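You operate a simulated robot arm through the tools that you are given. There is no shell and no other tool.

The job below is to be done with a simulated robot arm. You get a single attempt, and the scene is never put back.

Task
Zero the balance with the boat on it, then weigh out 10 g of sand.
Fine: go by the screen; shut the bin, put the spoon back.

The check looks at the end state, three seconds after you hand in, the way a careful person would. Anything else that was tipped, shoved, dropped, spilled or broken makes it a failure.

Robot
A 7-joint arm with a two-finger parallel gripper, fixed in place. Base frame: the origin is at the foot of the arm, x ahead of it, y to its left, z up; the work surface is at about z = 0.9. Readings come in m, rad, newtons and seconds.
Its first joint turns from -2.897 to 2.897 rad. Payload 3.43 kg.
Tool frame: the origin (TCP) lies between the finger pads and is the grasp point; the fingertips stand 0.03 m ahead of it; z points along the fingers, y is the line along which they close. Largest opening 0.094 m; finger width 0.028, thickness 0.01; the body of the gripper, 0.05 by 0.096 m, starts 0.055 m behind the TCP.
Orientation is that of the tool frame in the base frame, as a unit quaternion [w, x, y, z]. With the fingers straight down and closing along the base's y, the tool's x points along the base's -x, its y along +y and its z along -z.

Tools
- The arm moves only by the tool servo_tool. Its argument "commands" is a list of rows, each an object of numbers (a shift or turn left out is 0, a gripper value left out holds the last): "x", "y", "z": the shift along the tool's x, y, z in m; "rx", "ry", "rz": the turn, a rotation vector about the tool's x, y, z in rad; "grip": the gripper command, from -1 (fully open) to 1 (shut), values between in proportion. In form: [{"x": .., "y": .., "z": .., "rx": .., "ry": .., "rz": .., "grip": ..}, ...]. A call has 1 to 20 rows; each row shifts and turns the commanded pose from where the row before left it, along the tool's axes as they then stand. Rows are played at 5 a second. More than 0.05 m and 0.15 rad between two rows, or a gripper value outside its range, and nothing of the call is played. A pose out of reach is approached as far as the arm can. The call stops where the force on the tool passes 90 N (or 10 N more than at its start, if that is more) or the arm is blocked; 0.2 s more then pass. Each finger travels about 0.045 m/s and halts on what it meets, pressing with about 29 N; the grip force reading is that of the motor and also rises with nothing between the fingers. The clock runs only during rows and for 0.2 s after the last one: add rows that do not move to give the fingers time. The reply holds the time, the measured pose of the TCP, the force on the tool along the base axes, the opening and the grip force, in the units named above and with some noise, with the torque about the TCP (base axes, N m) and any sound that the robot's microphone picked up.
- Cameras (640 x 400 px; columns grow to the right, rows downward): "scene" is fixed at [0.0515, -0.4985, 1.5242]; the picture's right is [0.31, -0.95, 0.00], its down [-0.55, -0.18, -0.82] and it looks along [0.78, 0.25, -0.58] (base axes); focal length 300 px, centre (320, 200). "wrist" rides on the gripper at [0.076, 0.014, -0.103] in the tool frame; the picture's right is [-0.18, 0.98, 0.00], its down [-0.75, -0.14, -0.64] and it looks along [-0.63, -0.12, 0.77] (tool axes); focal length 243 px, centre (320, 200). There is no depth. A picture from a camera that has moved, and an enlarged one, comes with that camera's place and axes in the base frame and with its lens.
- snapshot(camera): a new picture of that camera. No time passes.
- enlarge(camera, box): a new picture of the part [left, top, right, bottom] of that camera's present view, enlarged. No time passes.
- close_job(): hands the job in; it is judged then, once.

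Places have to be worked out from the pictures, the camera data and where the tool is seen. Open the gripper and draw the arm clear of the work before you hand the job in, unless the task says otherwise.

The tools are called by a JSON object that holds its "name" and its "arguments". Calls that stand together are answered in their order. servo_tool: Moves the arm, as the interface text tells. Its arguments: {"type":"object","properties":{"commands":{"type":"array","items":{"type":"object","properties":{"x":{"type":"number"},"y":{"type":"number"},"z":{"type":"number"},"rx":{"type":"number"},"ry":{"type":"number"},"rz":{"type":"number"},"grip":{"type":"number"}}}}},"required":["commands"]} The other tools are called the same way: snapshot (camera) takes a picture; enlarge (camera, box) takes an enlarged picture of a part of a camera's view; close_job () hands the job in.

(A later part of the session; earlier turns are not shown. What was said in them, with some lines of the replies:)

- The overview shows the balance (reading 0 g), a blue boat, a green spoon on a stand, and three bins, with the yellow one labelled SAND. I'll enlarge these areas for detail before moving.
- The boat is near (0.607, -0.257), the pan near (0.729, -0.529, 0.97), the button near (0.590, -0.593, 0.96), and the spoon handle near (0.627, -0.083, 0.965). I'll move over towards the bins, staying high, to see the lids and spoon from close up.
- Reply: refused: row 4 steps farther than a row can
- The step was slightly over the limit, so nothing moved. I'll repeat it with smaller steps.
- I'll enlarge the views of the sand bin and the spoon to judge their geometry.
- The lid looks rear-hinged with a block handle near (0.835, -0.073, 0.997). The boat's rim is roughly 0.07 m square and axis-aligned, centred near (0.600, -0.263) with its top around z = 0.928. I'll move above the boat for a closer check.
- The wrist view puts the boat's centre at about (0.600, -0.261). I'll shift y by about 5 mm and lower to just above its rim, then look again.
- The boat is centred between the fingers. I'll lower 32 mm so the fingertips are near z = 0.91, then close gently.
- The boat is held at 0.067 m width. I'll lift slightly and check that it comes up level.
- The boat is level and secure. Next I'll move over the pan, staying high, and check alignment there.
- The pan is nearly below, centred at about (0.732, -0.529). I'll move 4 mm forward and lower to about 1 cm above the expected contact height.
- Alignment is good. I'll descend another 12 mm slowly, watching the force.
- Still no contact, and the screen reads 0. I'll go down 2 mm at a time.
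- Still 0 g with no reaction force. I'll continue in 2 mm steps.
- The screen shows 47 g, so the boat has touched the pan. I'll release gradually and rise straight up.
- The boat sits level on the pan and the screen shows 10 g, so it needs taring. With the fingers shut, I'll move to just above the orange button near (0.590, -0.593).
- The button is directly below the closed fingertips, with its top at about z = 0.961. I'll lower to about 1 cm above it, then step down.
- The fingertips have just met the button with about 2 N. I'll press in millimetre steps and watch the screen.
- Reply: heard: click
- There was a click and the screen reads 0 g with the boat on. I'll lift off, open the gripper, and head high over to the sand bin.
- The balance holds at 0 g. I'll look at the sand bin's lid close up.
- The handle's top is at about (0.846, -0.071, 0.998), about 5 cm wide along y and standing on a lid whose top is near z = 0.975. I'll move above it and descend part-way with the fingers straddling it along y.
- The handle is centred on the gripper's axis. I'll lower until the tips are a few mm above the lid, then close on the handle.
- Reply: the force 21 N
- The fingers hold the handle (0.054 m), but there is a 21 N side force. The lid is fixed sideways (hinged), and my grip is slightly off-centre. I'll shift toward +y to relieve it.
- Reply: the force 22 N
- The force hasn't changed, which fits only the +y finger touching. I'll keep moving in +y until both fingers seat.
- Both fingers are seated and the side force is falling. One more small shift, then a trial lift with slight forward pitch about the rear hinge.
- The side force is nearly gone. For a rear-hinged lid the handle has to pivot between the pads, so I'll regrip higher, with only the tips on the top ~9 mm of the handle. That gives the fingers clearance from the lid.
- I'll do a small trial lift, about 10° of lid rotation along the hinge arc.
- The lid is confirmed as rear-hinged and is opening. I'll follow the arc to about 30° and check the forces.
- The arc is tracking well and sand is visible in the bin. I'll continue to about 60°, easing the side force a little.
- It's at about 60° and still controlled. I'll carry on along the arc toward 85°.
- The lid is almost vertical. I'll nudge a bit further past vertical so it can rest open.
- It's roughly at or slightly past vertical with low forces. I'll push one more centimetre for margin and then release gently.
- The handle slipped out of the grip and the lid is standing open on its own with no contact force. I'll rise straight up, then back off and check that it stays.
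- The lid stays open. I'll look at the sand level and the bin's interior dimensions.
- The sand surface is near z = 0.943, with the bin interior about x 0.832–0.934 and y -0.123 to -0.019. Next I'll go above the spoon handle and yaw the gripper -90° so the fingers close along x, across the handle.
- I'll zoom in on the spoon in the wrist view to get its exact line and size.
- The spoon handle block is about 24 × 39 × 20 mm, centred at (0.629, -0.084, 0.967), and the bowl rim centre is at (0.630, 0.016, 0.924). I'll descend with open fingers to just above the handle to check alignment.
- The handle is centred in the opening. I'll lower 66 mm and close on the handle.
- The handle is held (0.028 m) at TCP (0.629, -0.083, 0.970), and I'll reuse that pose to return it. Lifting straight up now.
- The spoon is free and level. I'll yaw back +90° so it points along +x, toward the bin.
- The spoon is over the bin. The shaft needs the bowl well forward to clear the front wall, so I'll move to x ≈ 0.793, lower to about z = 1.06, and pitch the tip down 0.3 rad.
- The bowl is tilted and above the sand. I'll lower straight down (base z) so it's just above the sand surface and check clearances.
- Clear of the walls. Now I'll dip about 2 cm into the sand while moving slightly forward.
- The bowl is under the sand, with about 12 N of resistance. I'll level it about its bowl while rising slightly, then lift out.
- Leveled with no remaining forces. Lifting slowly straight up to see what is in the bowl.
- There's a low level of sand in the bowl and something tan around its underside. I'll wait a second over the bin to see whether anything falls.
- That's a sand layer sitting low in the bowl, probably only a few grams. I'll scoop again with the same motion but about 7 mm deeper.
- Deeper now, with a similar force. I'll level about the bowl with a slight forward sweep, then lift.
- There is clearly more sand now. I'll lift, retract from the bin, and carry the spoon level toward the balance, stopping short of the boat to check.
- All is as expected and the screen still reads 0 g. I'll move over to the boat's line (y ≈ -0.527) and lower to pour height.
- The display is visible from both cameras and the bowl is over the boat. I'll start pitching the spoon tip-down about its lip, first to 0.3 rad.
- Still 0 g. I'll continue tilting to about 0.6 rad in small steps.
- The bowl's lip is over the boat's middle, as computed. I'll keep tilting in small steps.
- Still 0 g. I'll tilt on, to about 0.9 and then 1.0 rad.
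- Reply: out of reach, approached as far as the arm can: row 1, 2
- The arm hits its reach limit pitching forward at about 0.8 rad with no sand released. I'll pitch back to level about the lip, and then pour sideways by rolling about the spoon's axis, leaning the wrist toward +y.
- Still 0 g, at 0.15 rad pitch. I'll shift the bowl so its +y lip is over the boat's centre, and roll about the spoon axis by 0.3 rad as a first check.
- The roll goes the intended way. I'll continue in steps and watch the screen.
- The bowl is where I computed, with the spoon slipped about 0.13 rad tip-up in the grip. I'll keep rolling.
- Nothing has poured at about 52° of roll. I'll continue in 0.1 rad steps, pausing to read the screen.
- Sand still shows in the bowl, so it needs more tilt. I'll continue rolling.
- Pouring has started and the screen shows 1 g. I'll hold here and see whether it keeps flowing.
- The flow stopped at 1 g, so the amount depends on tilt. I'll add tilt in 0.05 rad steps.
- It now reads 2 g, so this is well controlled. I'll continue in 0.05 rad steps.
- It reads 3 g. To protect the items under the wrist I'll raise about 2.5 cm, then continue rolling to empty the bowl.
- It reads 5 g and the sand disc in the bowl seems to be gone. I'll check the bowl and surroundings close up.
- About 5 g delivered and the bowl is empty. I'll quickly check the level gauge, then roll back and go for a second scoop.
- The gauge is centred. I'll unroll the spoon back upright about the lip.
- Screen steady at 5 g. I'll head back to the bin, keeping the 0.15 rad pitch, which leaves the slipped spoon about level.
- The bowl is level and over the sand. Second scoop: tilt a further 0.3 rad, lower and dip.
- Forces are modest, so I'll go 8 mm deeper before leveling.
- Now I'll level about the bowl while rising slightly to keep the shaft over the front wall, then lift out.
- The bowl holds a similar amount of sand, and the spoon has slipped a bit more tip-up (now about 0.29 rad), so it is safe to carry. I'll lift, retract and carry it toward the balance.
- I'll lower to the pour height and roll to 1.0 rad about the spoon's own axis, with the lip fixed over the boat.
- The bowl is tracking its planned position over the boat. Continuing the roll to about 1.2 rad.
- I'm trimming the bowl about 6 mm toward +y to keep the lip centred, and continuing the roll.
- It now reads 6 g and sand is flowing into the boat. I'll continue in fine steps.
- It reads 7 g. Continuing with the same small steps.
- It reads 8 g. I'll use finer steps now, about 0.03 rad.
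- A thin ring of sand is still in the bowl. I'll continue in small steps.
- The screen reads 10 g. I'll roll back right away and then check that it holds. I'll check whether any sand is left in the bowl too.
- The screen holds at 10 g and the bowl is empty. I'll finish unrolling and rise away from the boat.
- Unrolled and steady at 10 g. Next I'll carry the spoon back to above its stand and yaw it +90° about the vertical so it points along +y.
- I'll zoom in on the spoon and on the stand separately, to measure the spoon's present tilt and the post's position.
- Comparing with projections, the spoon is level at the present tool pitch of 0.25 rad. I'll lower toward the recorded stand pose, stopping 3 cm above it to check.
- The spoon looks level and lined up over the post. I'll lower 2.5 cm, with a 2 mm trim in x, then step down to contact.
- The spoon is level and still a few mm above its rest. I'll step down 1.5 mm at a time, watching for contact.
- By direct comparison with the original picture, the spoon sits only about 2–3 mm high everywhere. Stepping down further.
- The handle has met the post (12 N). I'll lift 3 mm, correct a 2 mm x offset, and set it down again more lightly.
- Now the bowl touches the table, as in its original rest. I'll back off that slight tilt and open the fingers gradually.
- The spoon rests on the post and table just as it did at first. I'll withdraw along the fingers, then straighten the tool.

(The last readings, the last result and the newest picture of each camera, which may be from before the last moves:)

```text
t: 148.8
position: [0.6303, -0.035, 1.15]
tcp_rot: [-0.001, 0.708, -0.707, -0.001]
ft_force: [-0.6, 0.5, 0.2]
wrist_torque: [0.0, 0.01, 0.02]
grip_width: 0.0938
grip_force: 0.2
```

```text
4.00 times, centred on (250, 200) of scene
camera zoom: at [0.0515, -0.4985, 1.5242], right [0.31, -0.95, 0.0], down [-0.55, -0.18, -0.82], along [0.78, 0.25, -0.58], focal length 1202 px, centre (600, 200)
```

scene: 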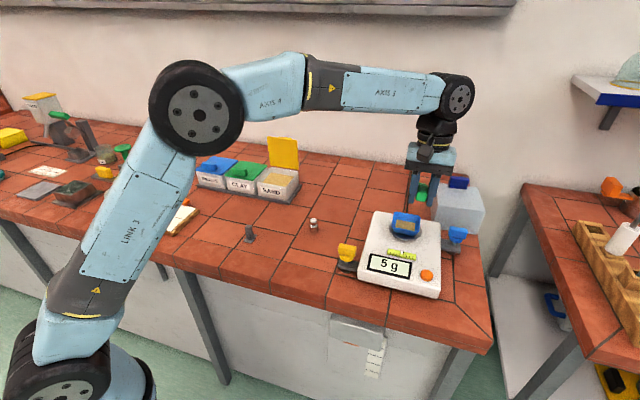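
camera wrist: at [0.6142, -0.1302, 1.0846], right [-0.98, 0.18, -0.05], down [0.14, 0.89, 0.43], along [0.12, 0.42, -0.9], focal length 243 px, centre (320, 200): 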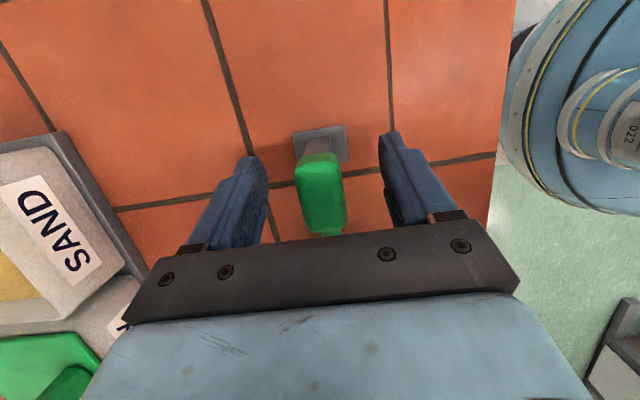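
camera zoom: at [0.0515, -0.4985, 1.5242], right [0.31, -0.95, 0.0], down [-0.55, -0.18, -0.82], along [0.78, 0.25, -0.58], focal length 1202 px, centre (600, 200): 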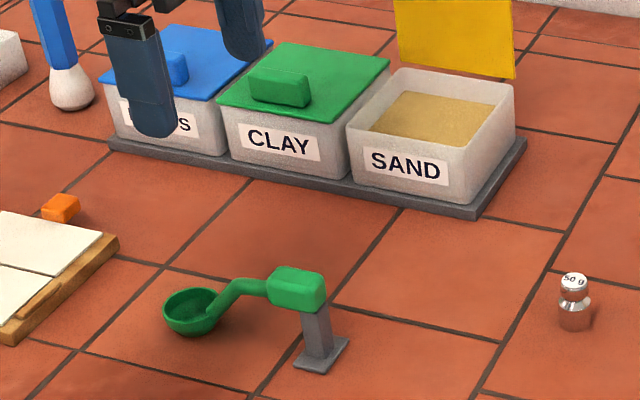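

The spoon is back in place. For closing the lid, I'll rise, yaw back to the default orientation, and move to a point above and just behind the open lid's handle.

{"name": "servo_tool", "arguments": {"commands": [{"z": -0.035}, {"z": -0.035}, {"rz": 0.1428}, {"rz": 0.1428}, {"rz": 0.1428}, {"rz": 0.1428}, {"rz": 0.1428}, {"rz": 0.1428}, {"rz": 0.1428}, {"rz": 0.1428}, {"rz": 0.1428}, {"rz": 0.1428}, {"rz": 0.1428}, {}, {"x": -0.04, "y": -0.012}, {"x": -0.04, "y": -0.012}, {"x": -0.04, "y": -0.0115}, {"x": -0.04}, {}]}}

{"name": "snapshot", "arguments": {"camera": "wrist"}}

{"name": "enlarge", "arguments": {"camera": "scene", "box": [230, 120, 320, 205]}}

```text
t: 152.8
position: [0.7888, -0.0704, 1.2188]
tcp_rot: [0.0, 0.0, 1.0, 0.001]
ft_force: [-0.5, -0.2, -0.6]
wrist_torque: [0.0, 0.04, -0.01]
grip_width: 0.0937
grip_force: 0.1
```

```text
taken
camera wrist: at [0.713, -0.0561, 1.3218], right [0.18, 0.98, 0.0], down [0.75, -0.14, 0.64], along [0.63, -0.12, -0.77], focal length 243 px, centre (320, 200)
```

wrist: 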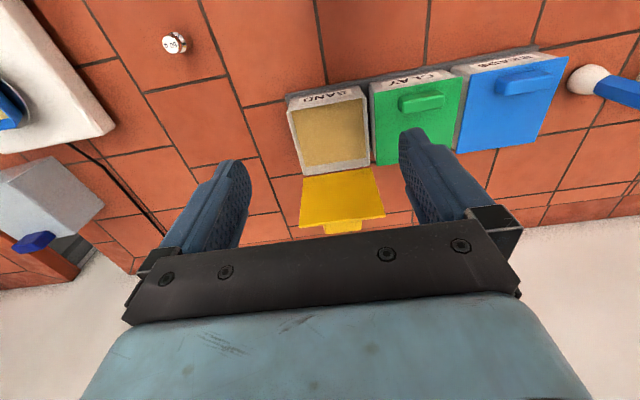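

```text
4.71 times, centred on (275, 162) of scene
camera zoom: at [0.0515, -0.4985, 1.5242], right [0.31, -0.95, 0.0], down [-0.55, -0.18, -0.82], along [0.78, 0.25, -0.58], focal length 1414 px, centre (532, 376)
```

zoom: 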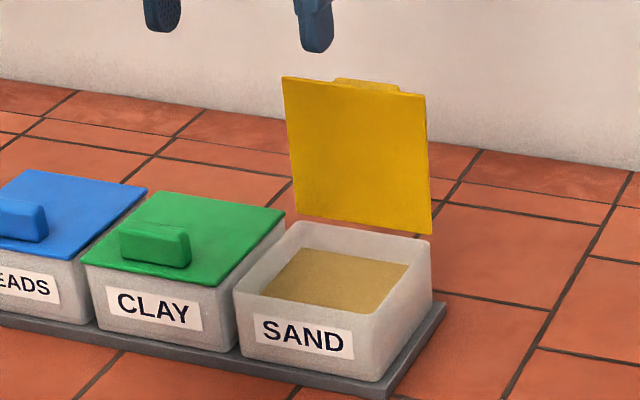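

From both views the lid stands nearly vertical (x ≈ 0.945–0.955), with its handle behind it reaching x ≈ 0.979 at z ≈ 1.062–1.078. I'll move above it to x = 0.981 and descend with the fingers open.

{"name": "servo_tool", "arguments": {"commands": [{"x": -0.04}, {"x": -0.04}, {"x": -0.04}, {"x": -0.04}, {"x": -0.032}, {}, {"z": 0.035}, {"z": 0.035}, {}, {}]}}

{"name": "snapshot", "arguments": {"camera": "wrist"}}

{"name": "enlarge", "arguments": {"camera": "scene", "box": [240, 110, 320, 190]}}

```text
t: 155.0
position: [0.9821, -0.0716, 1.1484]
tcp_rot: [0.0, -0.001, 1.0, 0.001]
ft_force: [0.9, 0.9, -0.5]
wrist_torque: [-0.02, -0.02, 0.0]
grip_width: 0.094
grip_force: 0.0
```

```text
taken
camera wrist: at [0.9047, -0.0572, 1.2521], right [0.18, 0.98, 0.0], down [0.75, -0.14, 0.64], along [0.63, -0.12, -0.77], focal length 243 px, centre (320, 200)
```

wrist: 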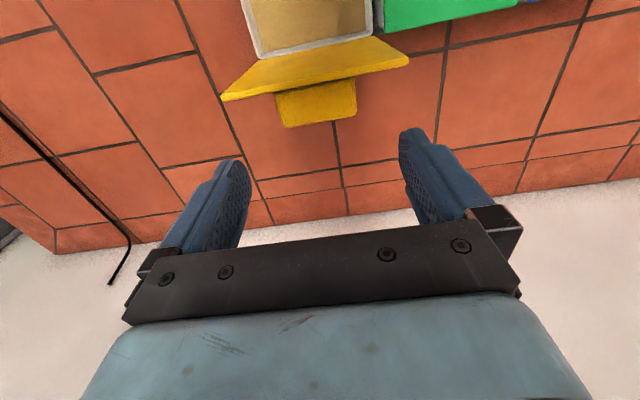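

```text
5.00 times, centred on (280, 150) of scene
camera zoom: at [0.0515, -0.4985, 1.5242], right [0.31, -0.95, 0.0], down [-0.55, -0.18, -0.82], along [0.78, 0.25, -0.58], focal length 1503 px, centre (520, 450)
```

zoom: 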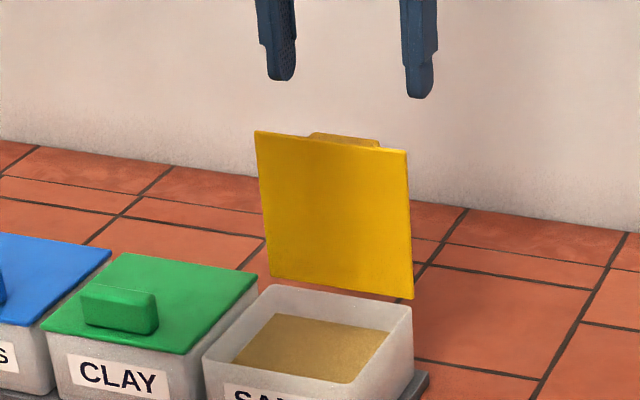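

The handle sits centred below, spanning x ≈ 0.952–0.973. I'll shift back 5 mm and lower so the tips reach the handle's middle.

{"name": "servo_tool", "arguments": {"commands": [{"x": 0.005, "z": 0.02}, {"z": 0.02}, {"z": 0.013}, {}, {}]}}

{"name": "snapshot", "arguments": {"camera": "wrist"}}

{"name": "enlarge", "arguments": {"camera": "scene", "box": [240, 120, 320, 190]}}

```text
t: 156.2
position: [0.9768, -0.0698, 1.0954]
tcp_rot: [0.0, -0.001, 1.0, 0.001]
ft_force: [0.4, -0.2, -0.6]
wrist_torque: [-0.03, 0.02, 0.01]
grip_width: 0.094
grip_force: 0.1
```

```text
taken
camera wrist: at [0.8999, -0.0559, 1.1991], right [0.18, 0.98, 0.0], down [0.75, -0.14, 0.64], along [0.63, -0.12, -0.77], focal length 243 px, centre (320, 200)
```

wrist: 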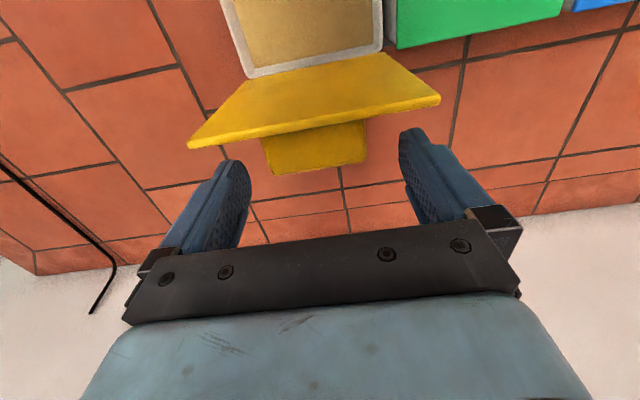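

```text
5.71 times, centred on (280, 155) of scene
camera zoom: at [0.0515, -0.4985, 1.5242], right [0.31, -0.95, 0.0], down [-0.55, -0.18, -0.82], along [0.78, 0.25, -0.58], focal length 1717 px, centre (549, 457)
```

zoom: 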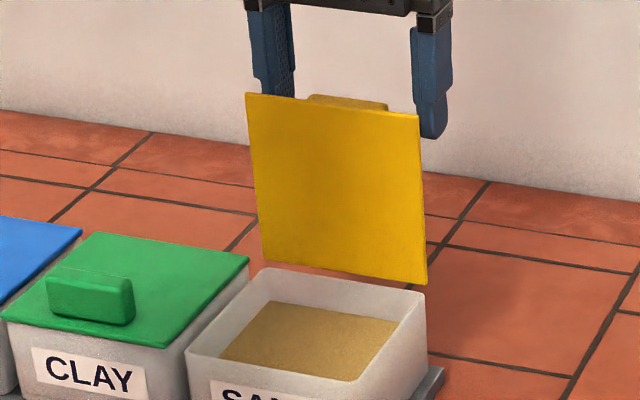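

The fingertips straddle the handle's outer part. Closing the grip now.

{"name": "servo_tool", "arguments": {"commands": [{"z": 0.002}, {"grip": -0.3}, {"grip": 0.2}, {}, {}, {}]}}

{"name": "snapshot", "arguments": {"camera": "wrist"}}

```text
t: 157.6
position: [0.9766, -0.0702, 1.0938]
tcp_rot: [0.001, 0.0, 1.0, 0.001]
ft_force: [0.1, 1.0, -0.1]
wrist_torque: [0.02, 0.0, -0.01]
grip_width: 0.0534
grip_force: 45.1
```

```text
taken
camera wrist: at [0.8998, -0.0557, 1.1971], right [0.18, 0.98, 0.0], down [0.75, -0.14, 0.64], along [0.63, -0.12, -0.77], focal length 243 px, centre (320, 200)
```

wrist: 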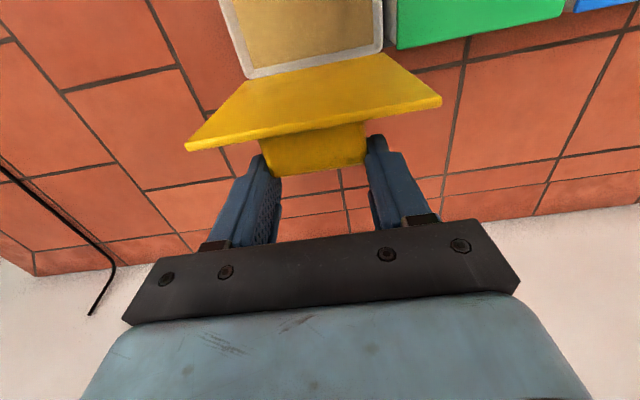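

The handle is gripped with balanced forces. I'll reverse the hinge arc, from 90° to 60° first.

{"name": "servo_tool", "arguments": {"commands": [{"x": 0.0088, "z": -0.0017}, {"x": 0.0088, "z": -0.0009}, {"x": 0.0089, "z": -0.0001}, {"x": 0.0088, "z": 0.0006}, {"x": 0.0087, "z": 0.0014}, {"x": 0.0086, "z": 0.0022}, {}]}}

{"name": "enlarge", "arguments": {"camera": "scene", "box": [240, 120, 320, 200]}}

{"name": "snapshot", "arguments": {"camera": "wrist"}}

```text
t: 159.2
position: [0.9229, -0.0698, 1.0927]
tcp_rot: [0.0, -0.001, 1.0, 0.0]
ft_force: [8.7, 7.2, 12.0]
wrist_torque: [0.2, -1.17, 0.0]
grip_width: 0.0533
grip_force: 45.0
```

```text
5.00 times, centred on (280, 160) of scene
camera zoom: at [0.0515, -0.4985, 1.5242], right [0.31, -0.95, 0.0], down [-0.55, -0.18, -0.82], along [0.78, 0.25, -0.58], focal length 1503 px, centre (520, 400)
```

zoom: 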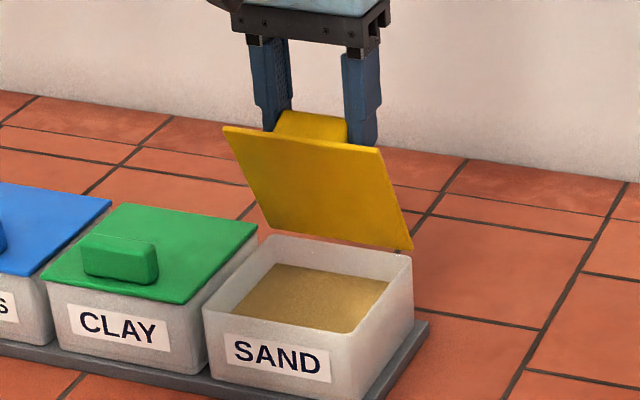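

```text
taken
camera wrist: at [0.847, -0.0557, 1.1956], right [0.18, 0.98, 0.0], down [0.75, -0.14, 0.64], along [0.63, -0.12, -0.77], focal length 243 px, centre (320, 200)
```

wrist: 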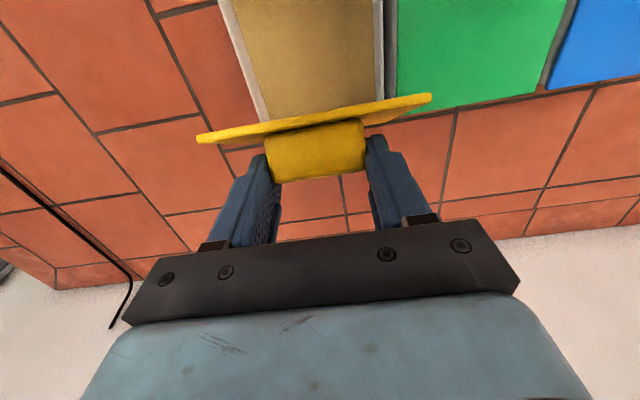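

The lid is closing under control, at about 65°. I'll continue along the arc to about 30°.

{"name": "servo_tool", "arguments": {"commands": [{"x": 0.0084, "z": 0.003}, {"x": 0.0081, "z": 0.0036}, {"x": 0.0077, "z": 0.0043}, {"x": 0.0074, "z": 0.005}, {"x": 0.0069, "z": 0.0056}, {"x": 0.0064, "z": 0.0061}, {}]}}

{"name": "enlarge", "arguments": {"camera": "scene", "box": [240, 120, 320, 200]}}

{"name": "snapshot", "arguments": {"camera": "wrist"}}

```text
t: 160.8
position: [0.8782, -0.0708, 1.0653]
tcp_rot: [0.0, -0.001, 1.0, 0.001]
ft_force: [9.2, 0.8, 12.0]
wrist_torque: [-0.25, -1.54, 0.04]
grip_width: 0.0538
grip_force: 45.3
```

```text
5.00 times, centred on (280, 160) of scene
camera zoom: at [0.0515, -0.4985, 1.5242], right [0.31, -0.95, 0.0], down [-0.55, -0.18, -0.82], along [0.78, 0.25, -0.58], focal length 1503 px, centre (520, 400)
```

zoom: 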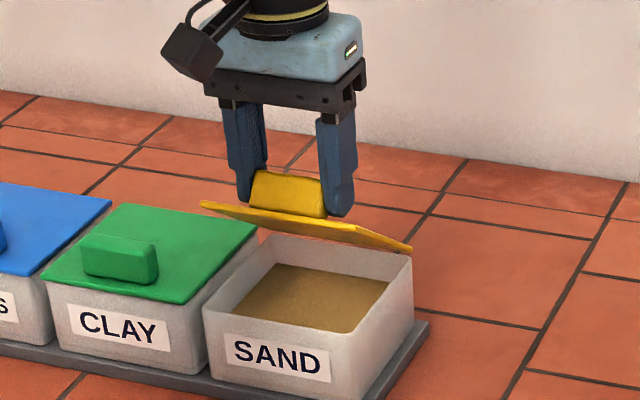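

```text
taken
camera wrist: at [0.8014, -0.0556, 1.1692], right [0.18, 0.98, 0.0], down [0.75, -0.14, 0.64], along [0.63, -0.12, -0.77], focal length 243 px, centre (320, 200)
```

wrist: 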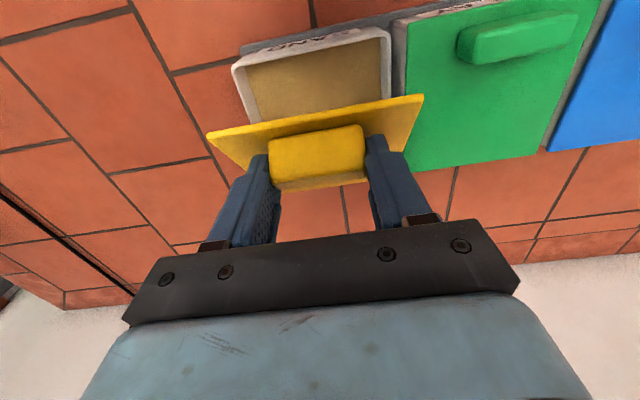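

It's around 35° and still held. I'll carry on to about 5°.

{"name": "servo_tool", "arguments": {"commands": [{"x": 0.0058, "z": 0.0067}, {"x": 0.0052, "z": 0.0072}, {"x": 0.0045, "z": 0.0077}, {"x": 0.0039, "z": 0.008}, {"x": 0.0031, "z": 0.0083}, {}]}}

{"name": "enlarge", "arguments": {"camera": "scene", "box": [240, 130, 320, 200]}}

{"name": "snapshot", "arguments": {"camera": "wrist"}}

```text
t: 162.2
position: [0.85, -0.0706, 1.0298]
tcp_rot: [-0.002, 0.0, 1.0, 0.002]
ft_force: [-66.8, 7.2, 28.2]
wrist_torque: [0.04, 0.95, 0.2]
grip_width: 0.0537
grip_force: 41.2
```

```text
5.71 times, centred on (280, 165) of scene
camera zoom: at [0.0515, -0.4985, 1.5242], right [0.31, -0.95, 0.0], down [-0.55, -0.18, -0.82], along [0.78, 0.25, -0.58], focal length 1717 px, centre (549, 400)
```

zoom: 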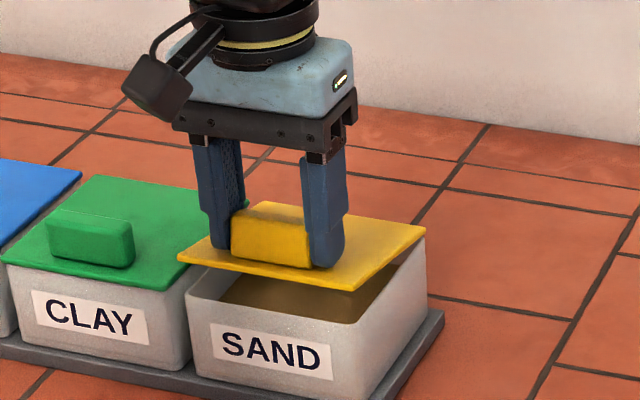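

```text
taken
camera wrist: at [0.7737, -0.0557, 1.1335], right [0.18, 0.98, 0.0], down [0.76, -0.14, 0.64], along [0.63, -0.12, -0.77], focal length 243 px, centre (320, 200)
```

wrist: 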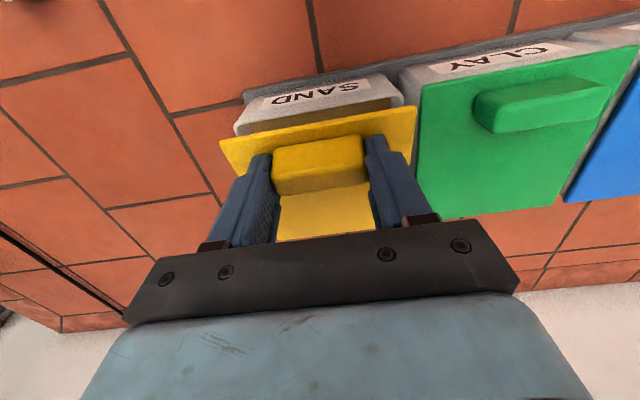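

There's a 67 N force along -x, as my commanded x has lagged about 7 mm behind the real arc. I'll relieve that first.

{"name": "servo_tool", "arguments": {"commands": [{"x": 0.004}, {"x": 0.003}, {}]}}

```text
t: 163.0
position: [0.8493, -0.0705, 1.0287]
tcp_rot: [0.003, -0.001, 1.0, 0.002]
ft_force: [-16.8, 4.6, 14.4]
wrist_torque: [0.54, -0.49, -0.06]
grip_width: 0.0537
grip_force: 45.0
```

Relieved. I'll finish the last degrees gently, about 1 cm down with a little -x.

{"name": "servo_tool", "arguments": {"commands": [{"x": 0.003, "z": 0.004}, {"x": 0.0015, "z": 0.004}, {}]}}

{"name": "enlarge", "arguments": {"camera": "scene", "box": [240, 130, 320, 200]}}

```text
t: 163.8
position: [0.844, -0.0695, 1.0197]
tcp_rot: [0.001, -0.001, 1.0, 0.001]
ft_force: [5.1, 6.4, 12.4]
wrist_torque: [-0.08, -1.4, 0.0]
grip_width: 0.0537
grip_force: 44.6
```

```text
5.71 times, centred on (280, 165) of scene
camera zoom: at [0.0515, -0.4985, 1.5242], right [0.31, -0.95, 0.0], down [-0.55, -0.18, -0.82], along [0.78, 0.25, -0.58], focal length 1717 px, centre (549, 400)
```

zoom: 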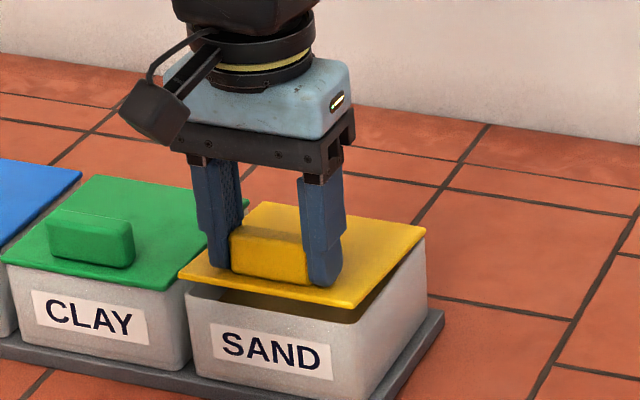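

About 7° remain, so I'll continue down slowly.

{"name": "servo_tool", "arguments": {"commands": [{"x": 0.001, "z": 0.004}, {"x": 0.0007, "z": 0.004}, {}]}}

{"name": "enlarge", "arguments": {"camera": "scene", "box": [240, 130, 320, 200]}}

```text
t: 164.6
position: [0.8419, -0.0702, 1.0108]
tcp_rot: [0.0, 0.0, 1.0, 0.001]
ft_force: [-5.4, 8.8, 12.5]
wrist_torque: [-0.01, -1.13, 0.03]
grip_width: 0.0538
grip_force: 45.3
```

```text
5.71 times, centred on (280, 165) of scene
camera zoom: at [0.0515, -0.4985, 1.5242], right [0.31, -0.95, 0.0], down [-0.55, -0.18, -0.82], along [0.78, 0.25, -0.58], focal length 1717 px, centre (549, 400)
```

zoom: 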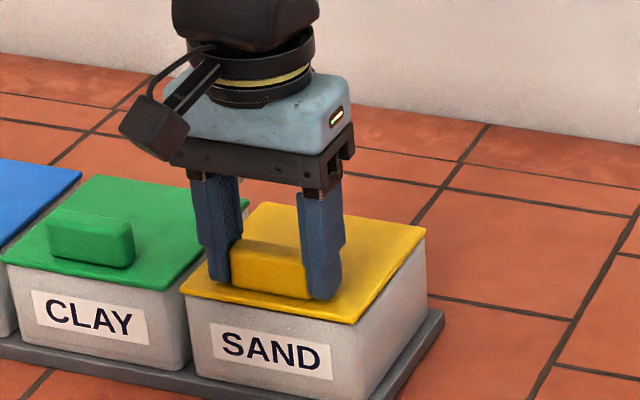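

It's nearly shut. One more small push down.

{"name": "servo_tool", "arguments": {"commands": [{"z": 0.002}, {"z": 0.0015}, {}]}}

{"name": "enlarge", "arguments": {"camera": "scene", "box": [240, 150, 310, 200]}}

```text
t: 165.4
position: [0.841, -0.0701, 1.0092]
tcp_rot: [0.001, -0.001, 1.0, 0.0]
ft_force: [-11.5, 6.5, 19.9]
wrist_torque: [-0.1, -1.03, -0.09]
grip_width: 0.0536
grip_force: 44.9
```

```text
8.00 times, centred on (275, 175) of scene
camera zoom: at [0.0515, -0.4985, 1.5242], right [0.31, -0.95, 0.0], down [-0.55, -0.18, -0.82], along [0.78, 0.25, -0.58], focal length 2404 px, centre (680, 400)
```

zoom: 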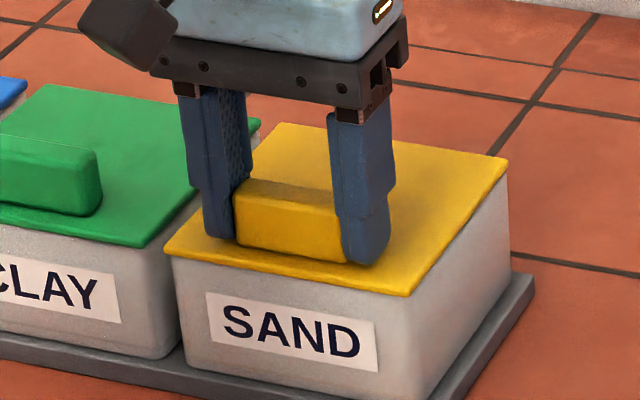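

The lid looks flush and the force has risen to 20 N, so it's shut. I'll release the handle and rise.

{"name": "servo_tool", "arguments": {"commands": [{"grip": -0.2}, {"grip": -1}, {}, {}, {"z": -0.02}, {"z": -0.04}, {"z": -0.045}, {"z": -0.045}, {}]}}

{"name": "enlarge", "arguments": {"camera": "scene", "box": [230, 150, 320, 210]}}

{"name": "snapshot", "arguments": {"camera": "wrist"}}

```text
t: 167.4
position: [0.8429, -0.0726, 1.158]
tcp_rot: [-0.001, -0.001, 1.0, 0.001]
ft_force: [0.5, -0.1, 0.4]
wrist_torque: [-0.01, -0.03, 0.01]
grip_width: 0.094
grip_force: 0.1
```

```text
6.67 times, centred on (275, 180) of scene
camera zoom: at [0.0515, -0.4985, 1.5242], right [0.31, -0.95, 0.0], down [-0.55, -0.18, -0.82], along [0.78, 0.25, -0.58], focal length 2004 px, centre (620, 333)
```

zoom: 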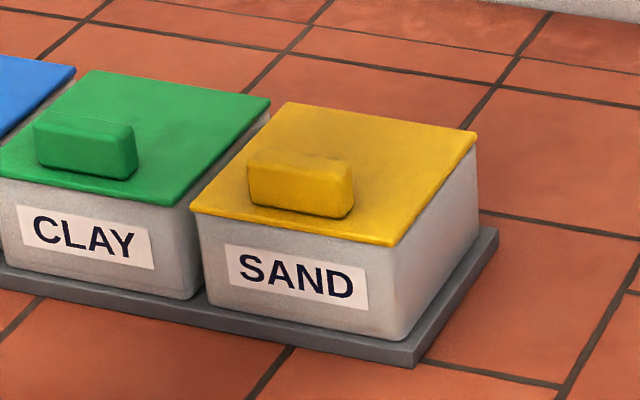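

```text
taken
camera wrist: at [0.7667, -0.0576, 1.2606], right [0.18, 0.98, 0.0], down [0.75, -0.14, 0.64], along [0.63, -0.12, -0.77], focal length 243 px, centre (320, 200)
```

wrist: 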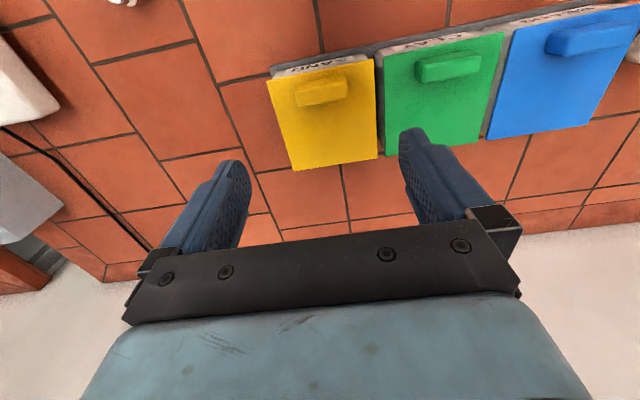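

The lid is fully shut, matching its original picture. I'll draw the arm back clear and check the screen, spoon and surroundings.

{"name": "servo_tool", "arguments": {"commands": [{"z": -0.04}, {"z": -0.04}, {"x": 0.045}, {"x": 0.045}, {"x": 0.045}, {"x": 0.045}, {"x": 0.045, "y": -0.02}, {"y": -0.04}, {"y": -0.04}, {"z": -0.03}, {}]}}

{"name": "snapshot", "arguments": {"camera": "scene"}}

{"name": "enlarge", "arguments": {"camera": "scene", "box": [340, 180, 480, 300]}}

{"name": "enlarge", "arguments": {"camera": "scene", "box": [190, 150, 330, 260]}}

{"name": "snapshot", "arguments": {"camera": "wrist"}}

```text
t: 169.8
position: [0.6173, -0.1728, 1.2669]
tcp_rot: [0.0, -0.001, 1.0, 0.001]
ft_force: [-1.2, -0.1, 0.3]
wrist_torque: [0.04, 0.04, 0.01]
grip_width: 0.0939
grip_force: 0.1
```

```text
taken
```

scene: 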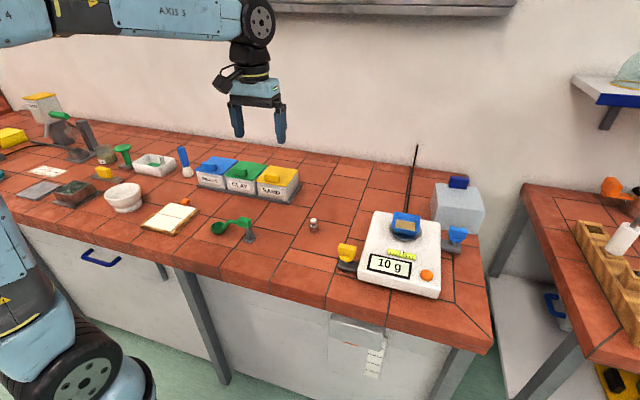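

```text
3.33 times, centred on (410, 240) of scene
camera zoom: at [0.0515, -0.4985, 1.5242], right [0.31, -0.95, 0.0], down [-0.55, -0.18, -0.82], along [0.78, 0.25, -0.58], focal length 1002 px, centre (20, 67)
```

zoom: 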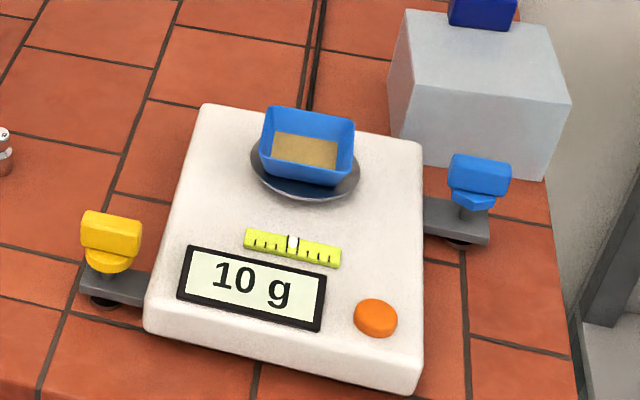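

```text
3.64 times, centred on (260, 205) of scene
camera zoom: at [0.0515, -0.4985, 1.5242], right [0.31, -0.95, 0.0], down [-0.55, -0.18, -0.82], along [0.78, 0.25, -0.58], focal length 1093 px, centre (538, 182)
```

zoom: 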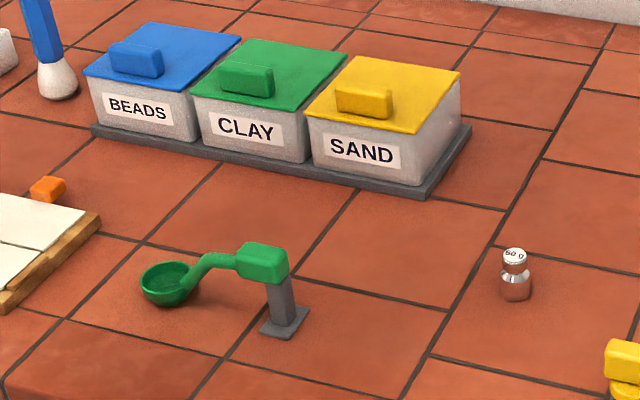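

```text
taken
camera wrist: at [0.5412, -0.1584, 1.3716], right [0.18, 0.98, 0.0], down [0.75, -0.14, 0.64], along [0.63, -0.12, -0.77], focal length 243 px, centre (320, 200)
```

wrist: 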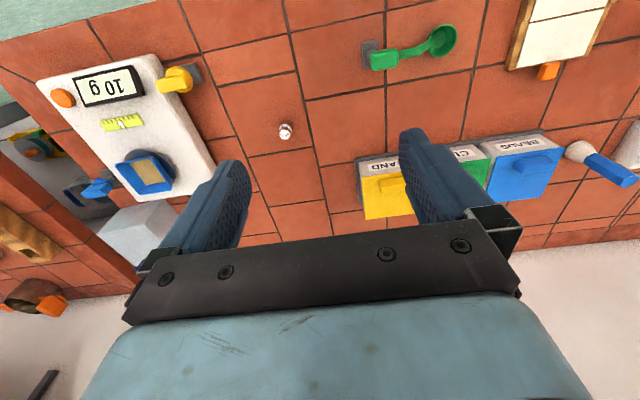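

The screen reads 10 g with the boat on the tared balance, the sand bin is shut, and the spoon is on its rest. No spill shows, nothing else has moved, and the gripper is open and clear, so I'm handing in.

{"name": "close_job", "arguments": {}}

```text
The job is handed in.
```

The balance was zeroed with the boat on it, and 10 g of sand is weighed out. The screen read 10 g in the last picture before I handed in.

- **Zeroing:** the empty boat read 10 g. I pressed the orange button and the screen went to 0 g before any sand was added.
- **Sand:** it took two scoops. The first brought the screen to 5 g and the second to 10 g. The screen shows whole grams only, so the true amount could be off by up to about half a gram.
- **Sand bin:** the lid is shut and looks the same as in the first pictures.
- **Spoon:** it is back on its stand, with the handle on the post and the bowl resting on the table. It sits within a few millimetres of where it started.

In the final pictures I saw no spilled sand, and nothing else looked moved or tipped. The gripper is open and the arm is clear of the work. While I was closing the lid, the force on the arm briefly reached about 67 N because my path had drifted off the hinge's arc. I eased off straight away and the lid then closed normally.
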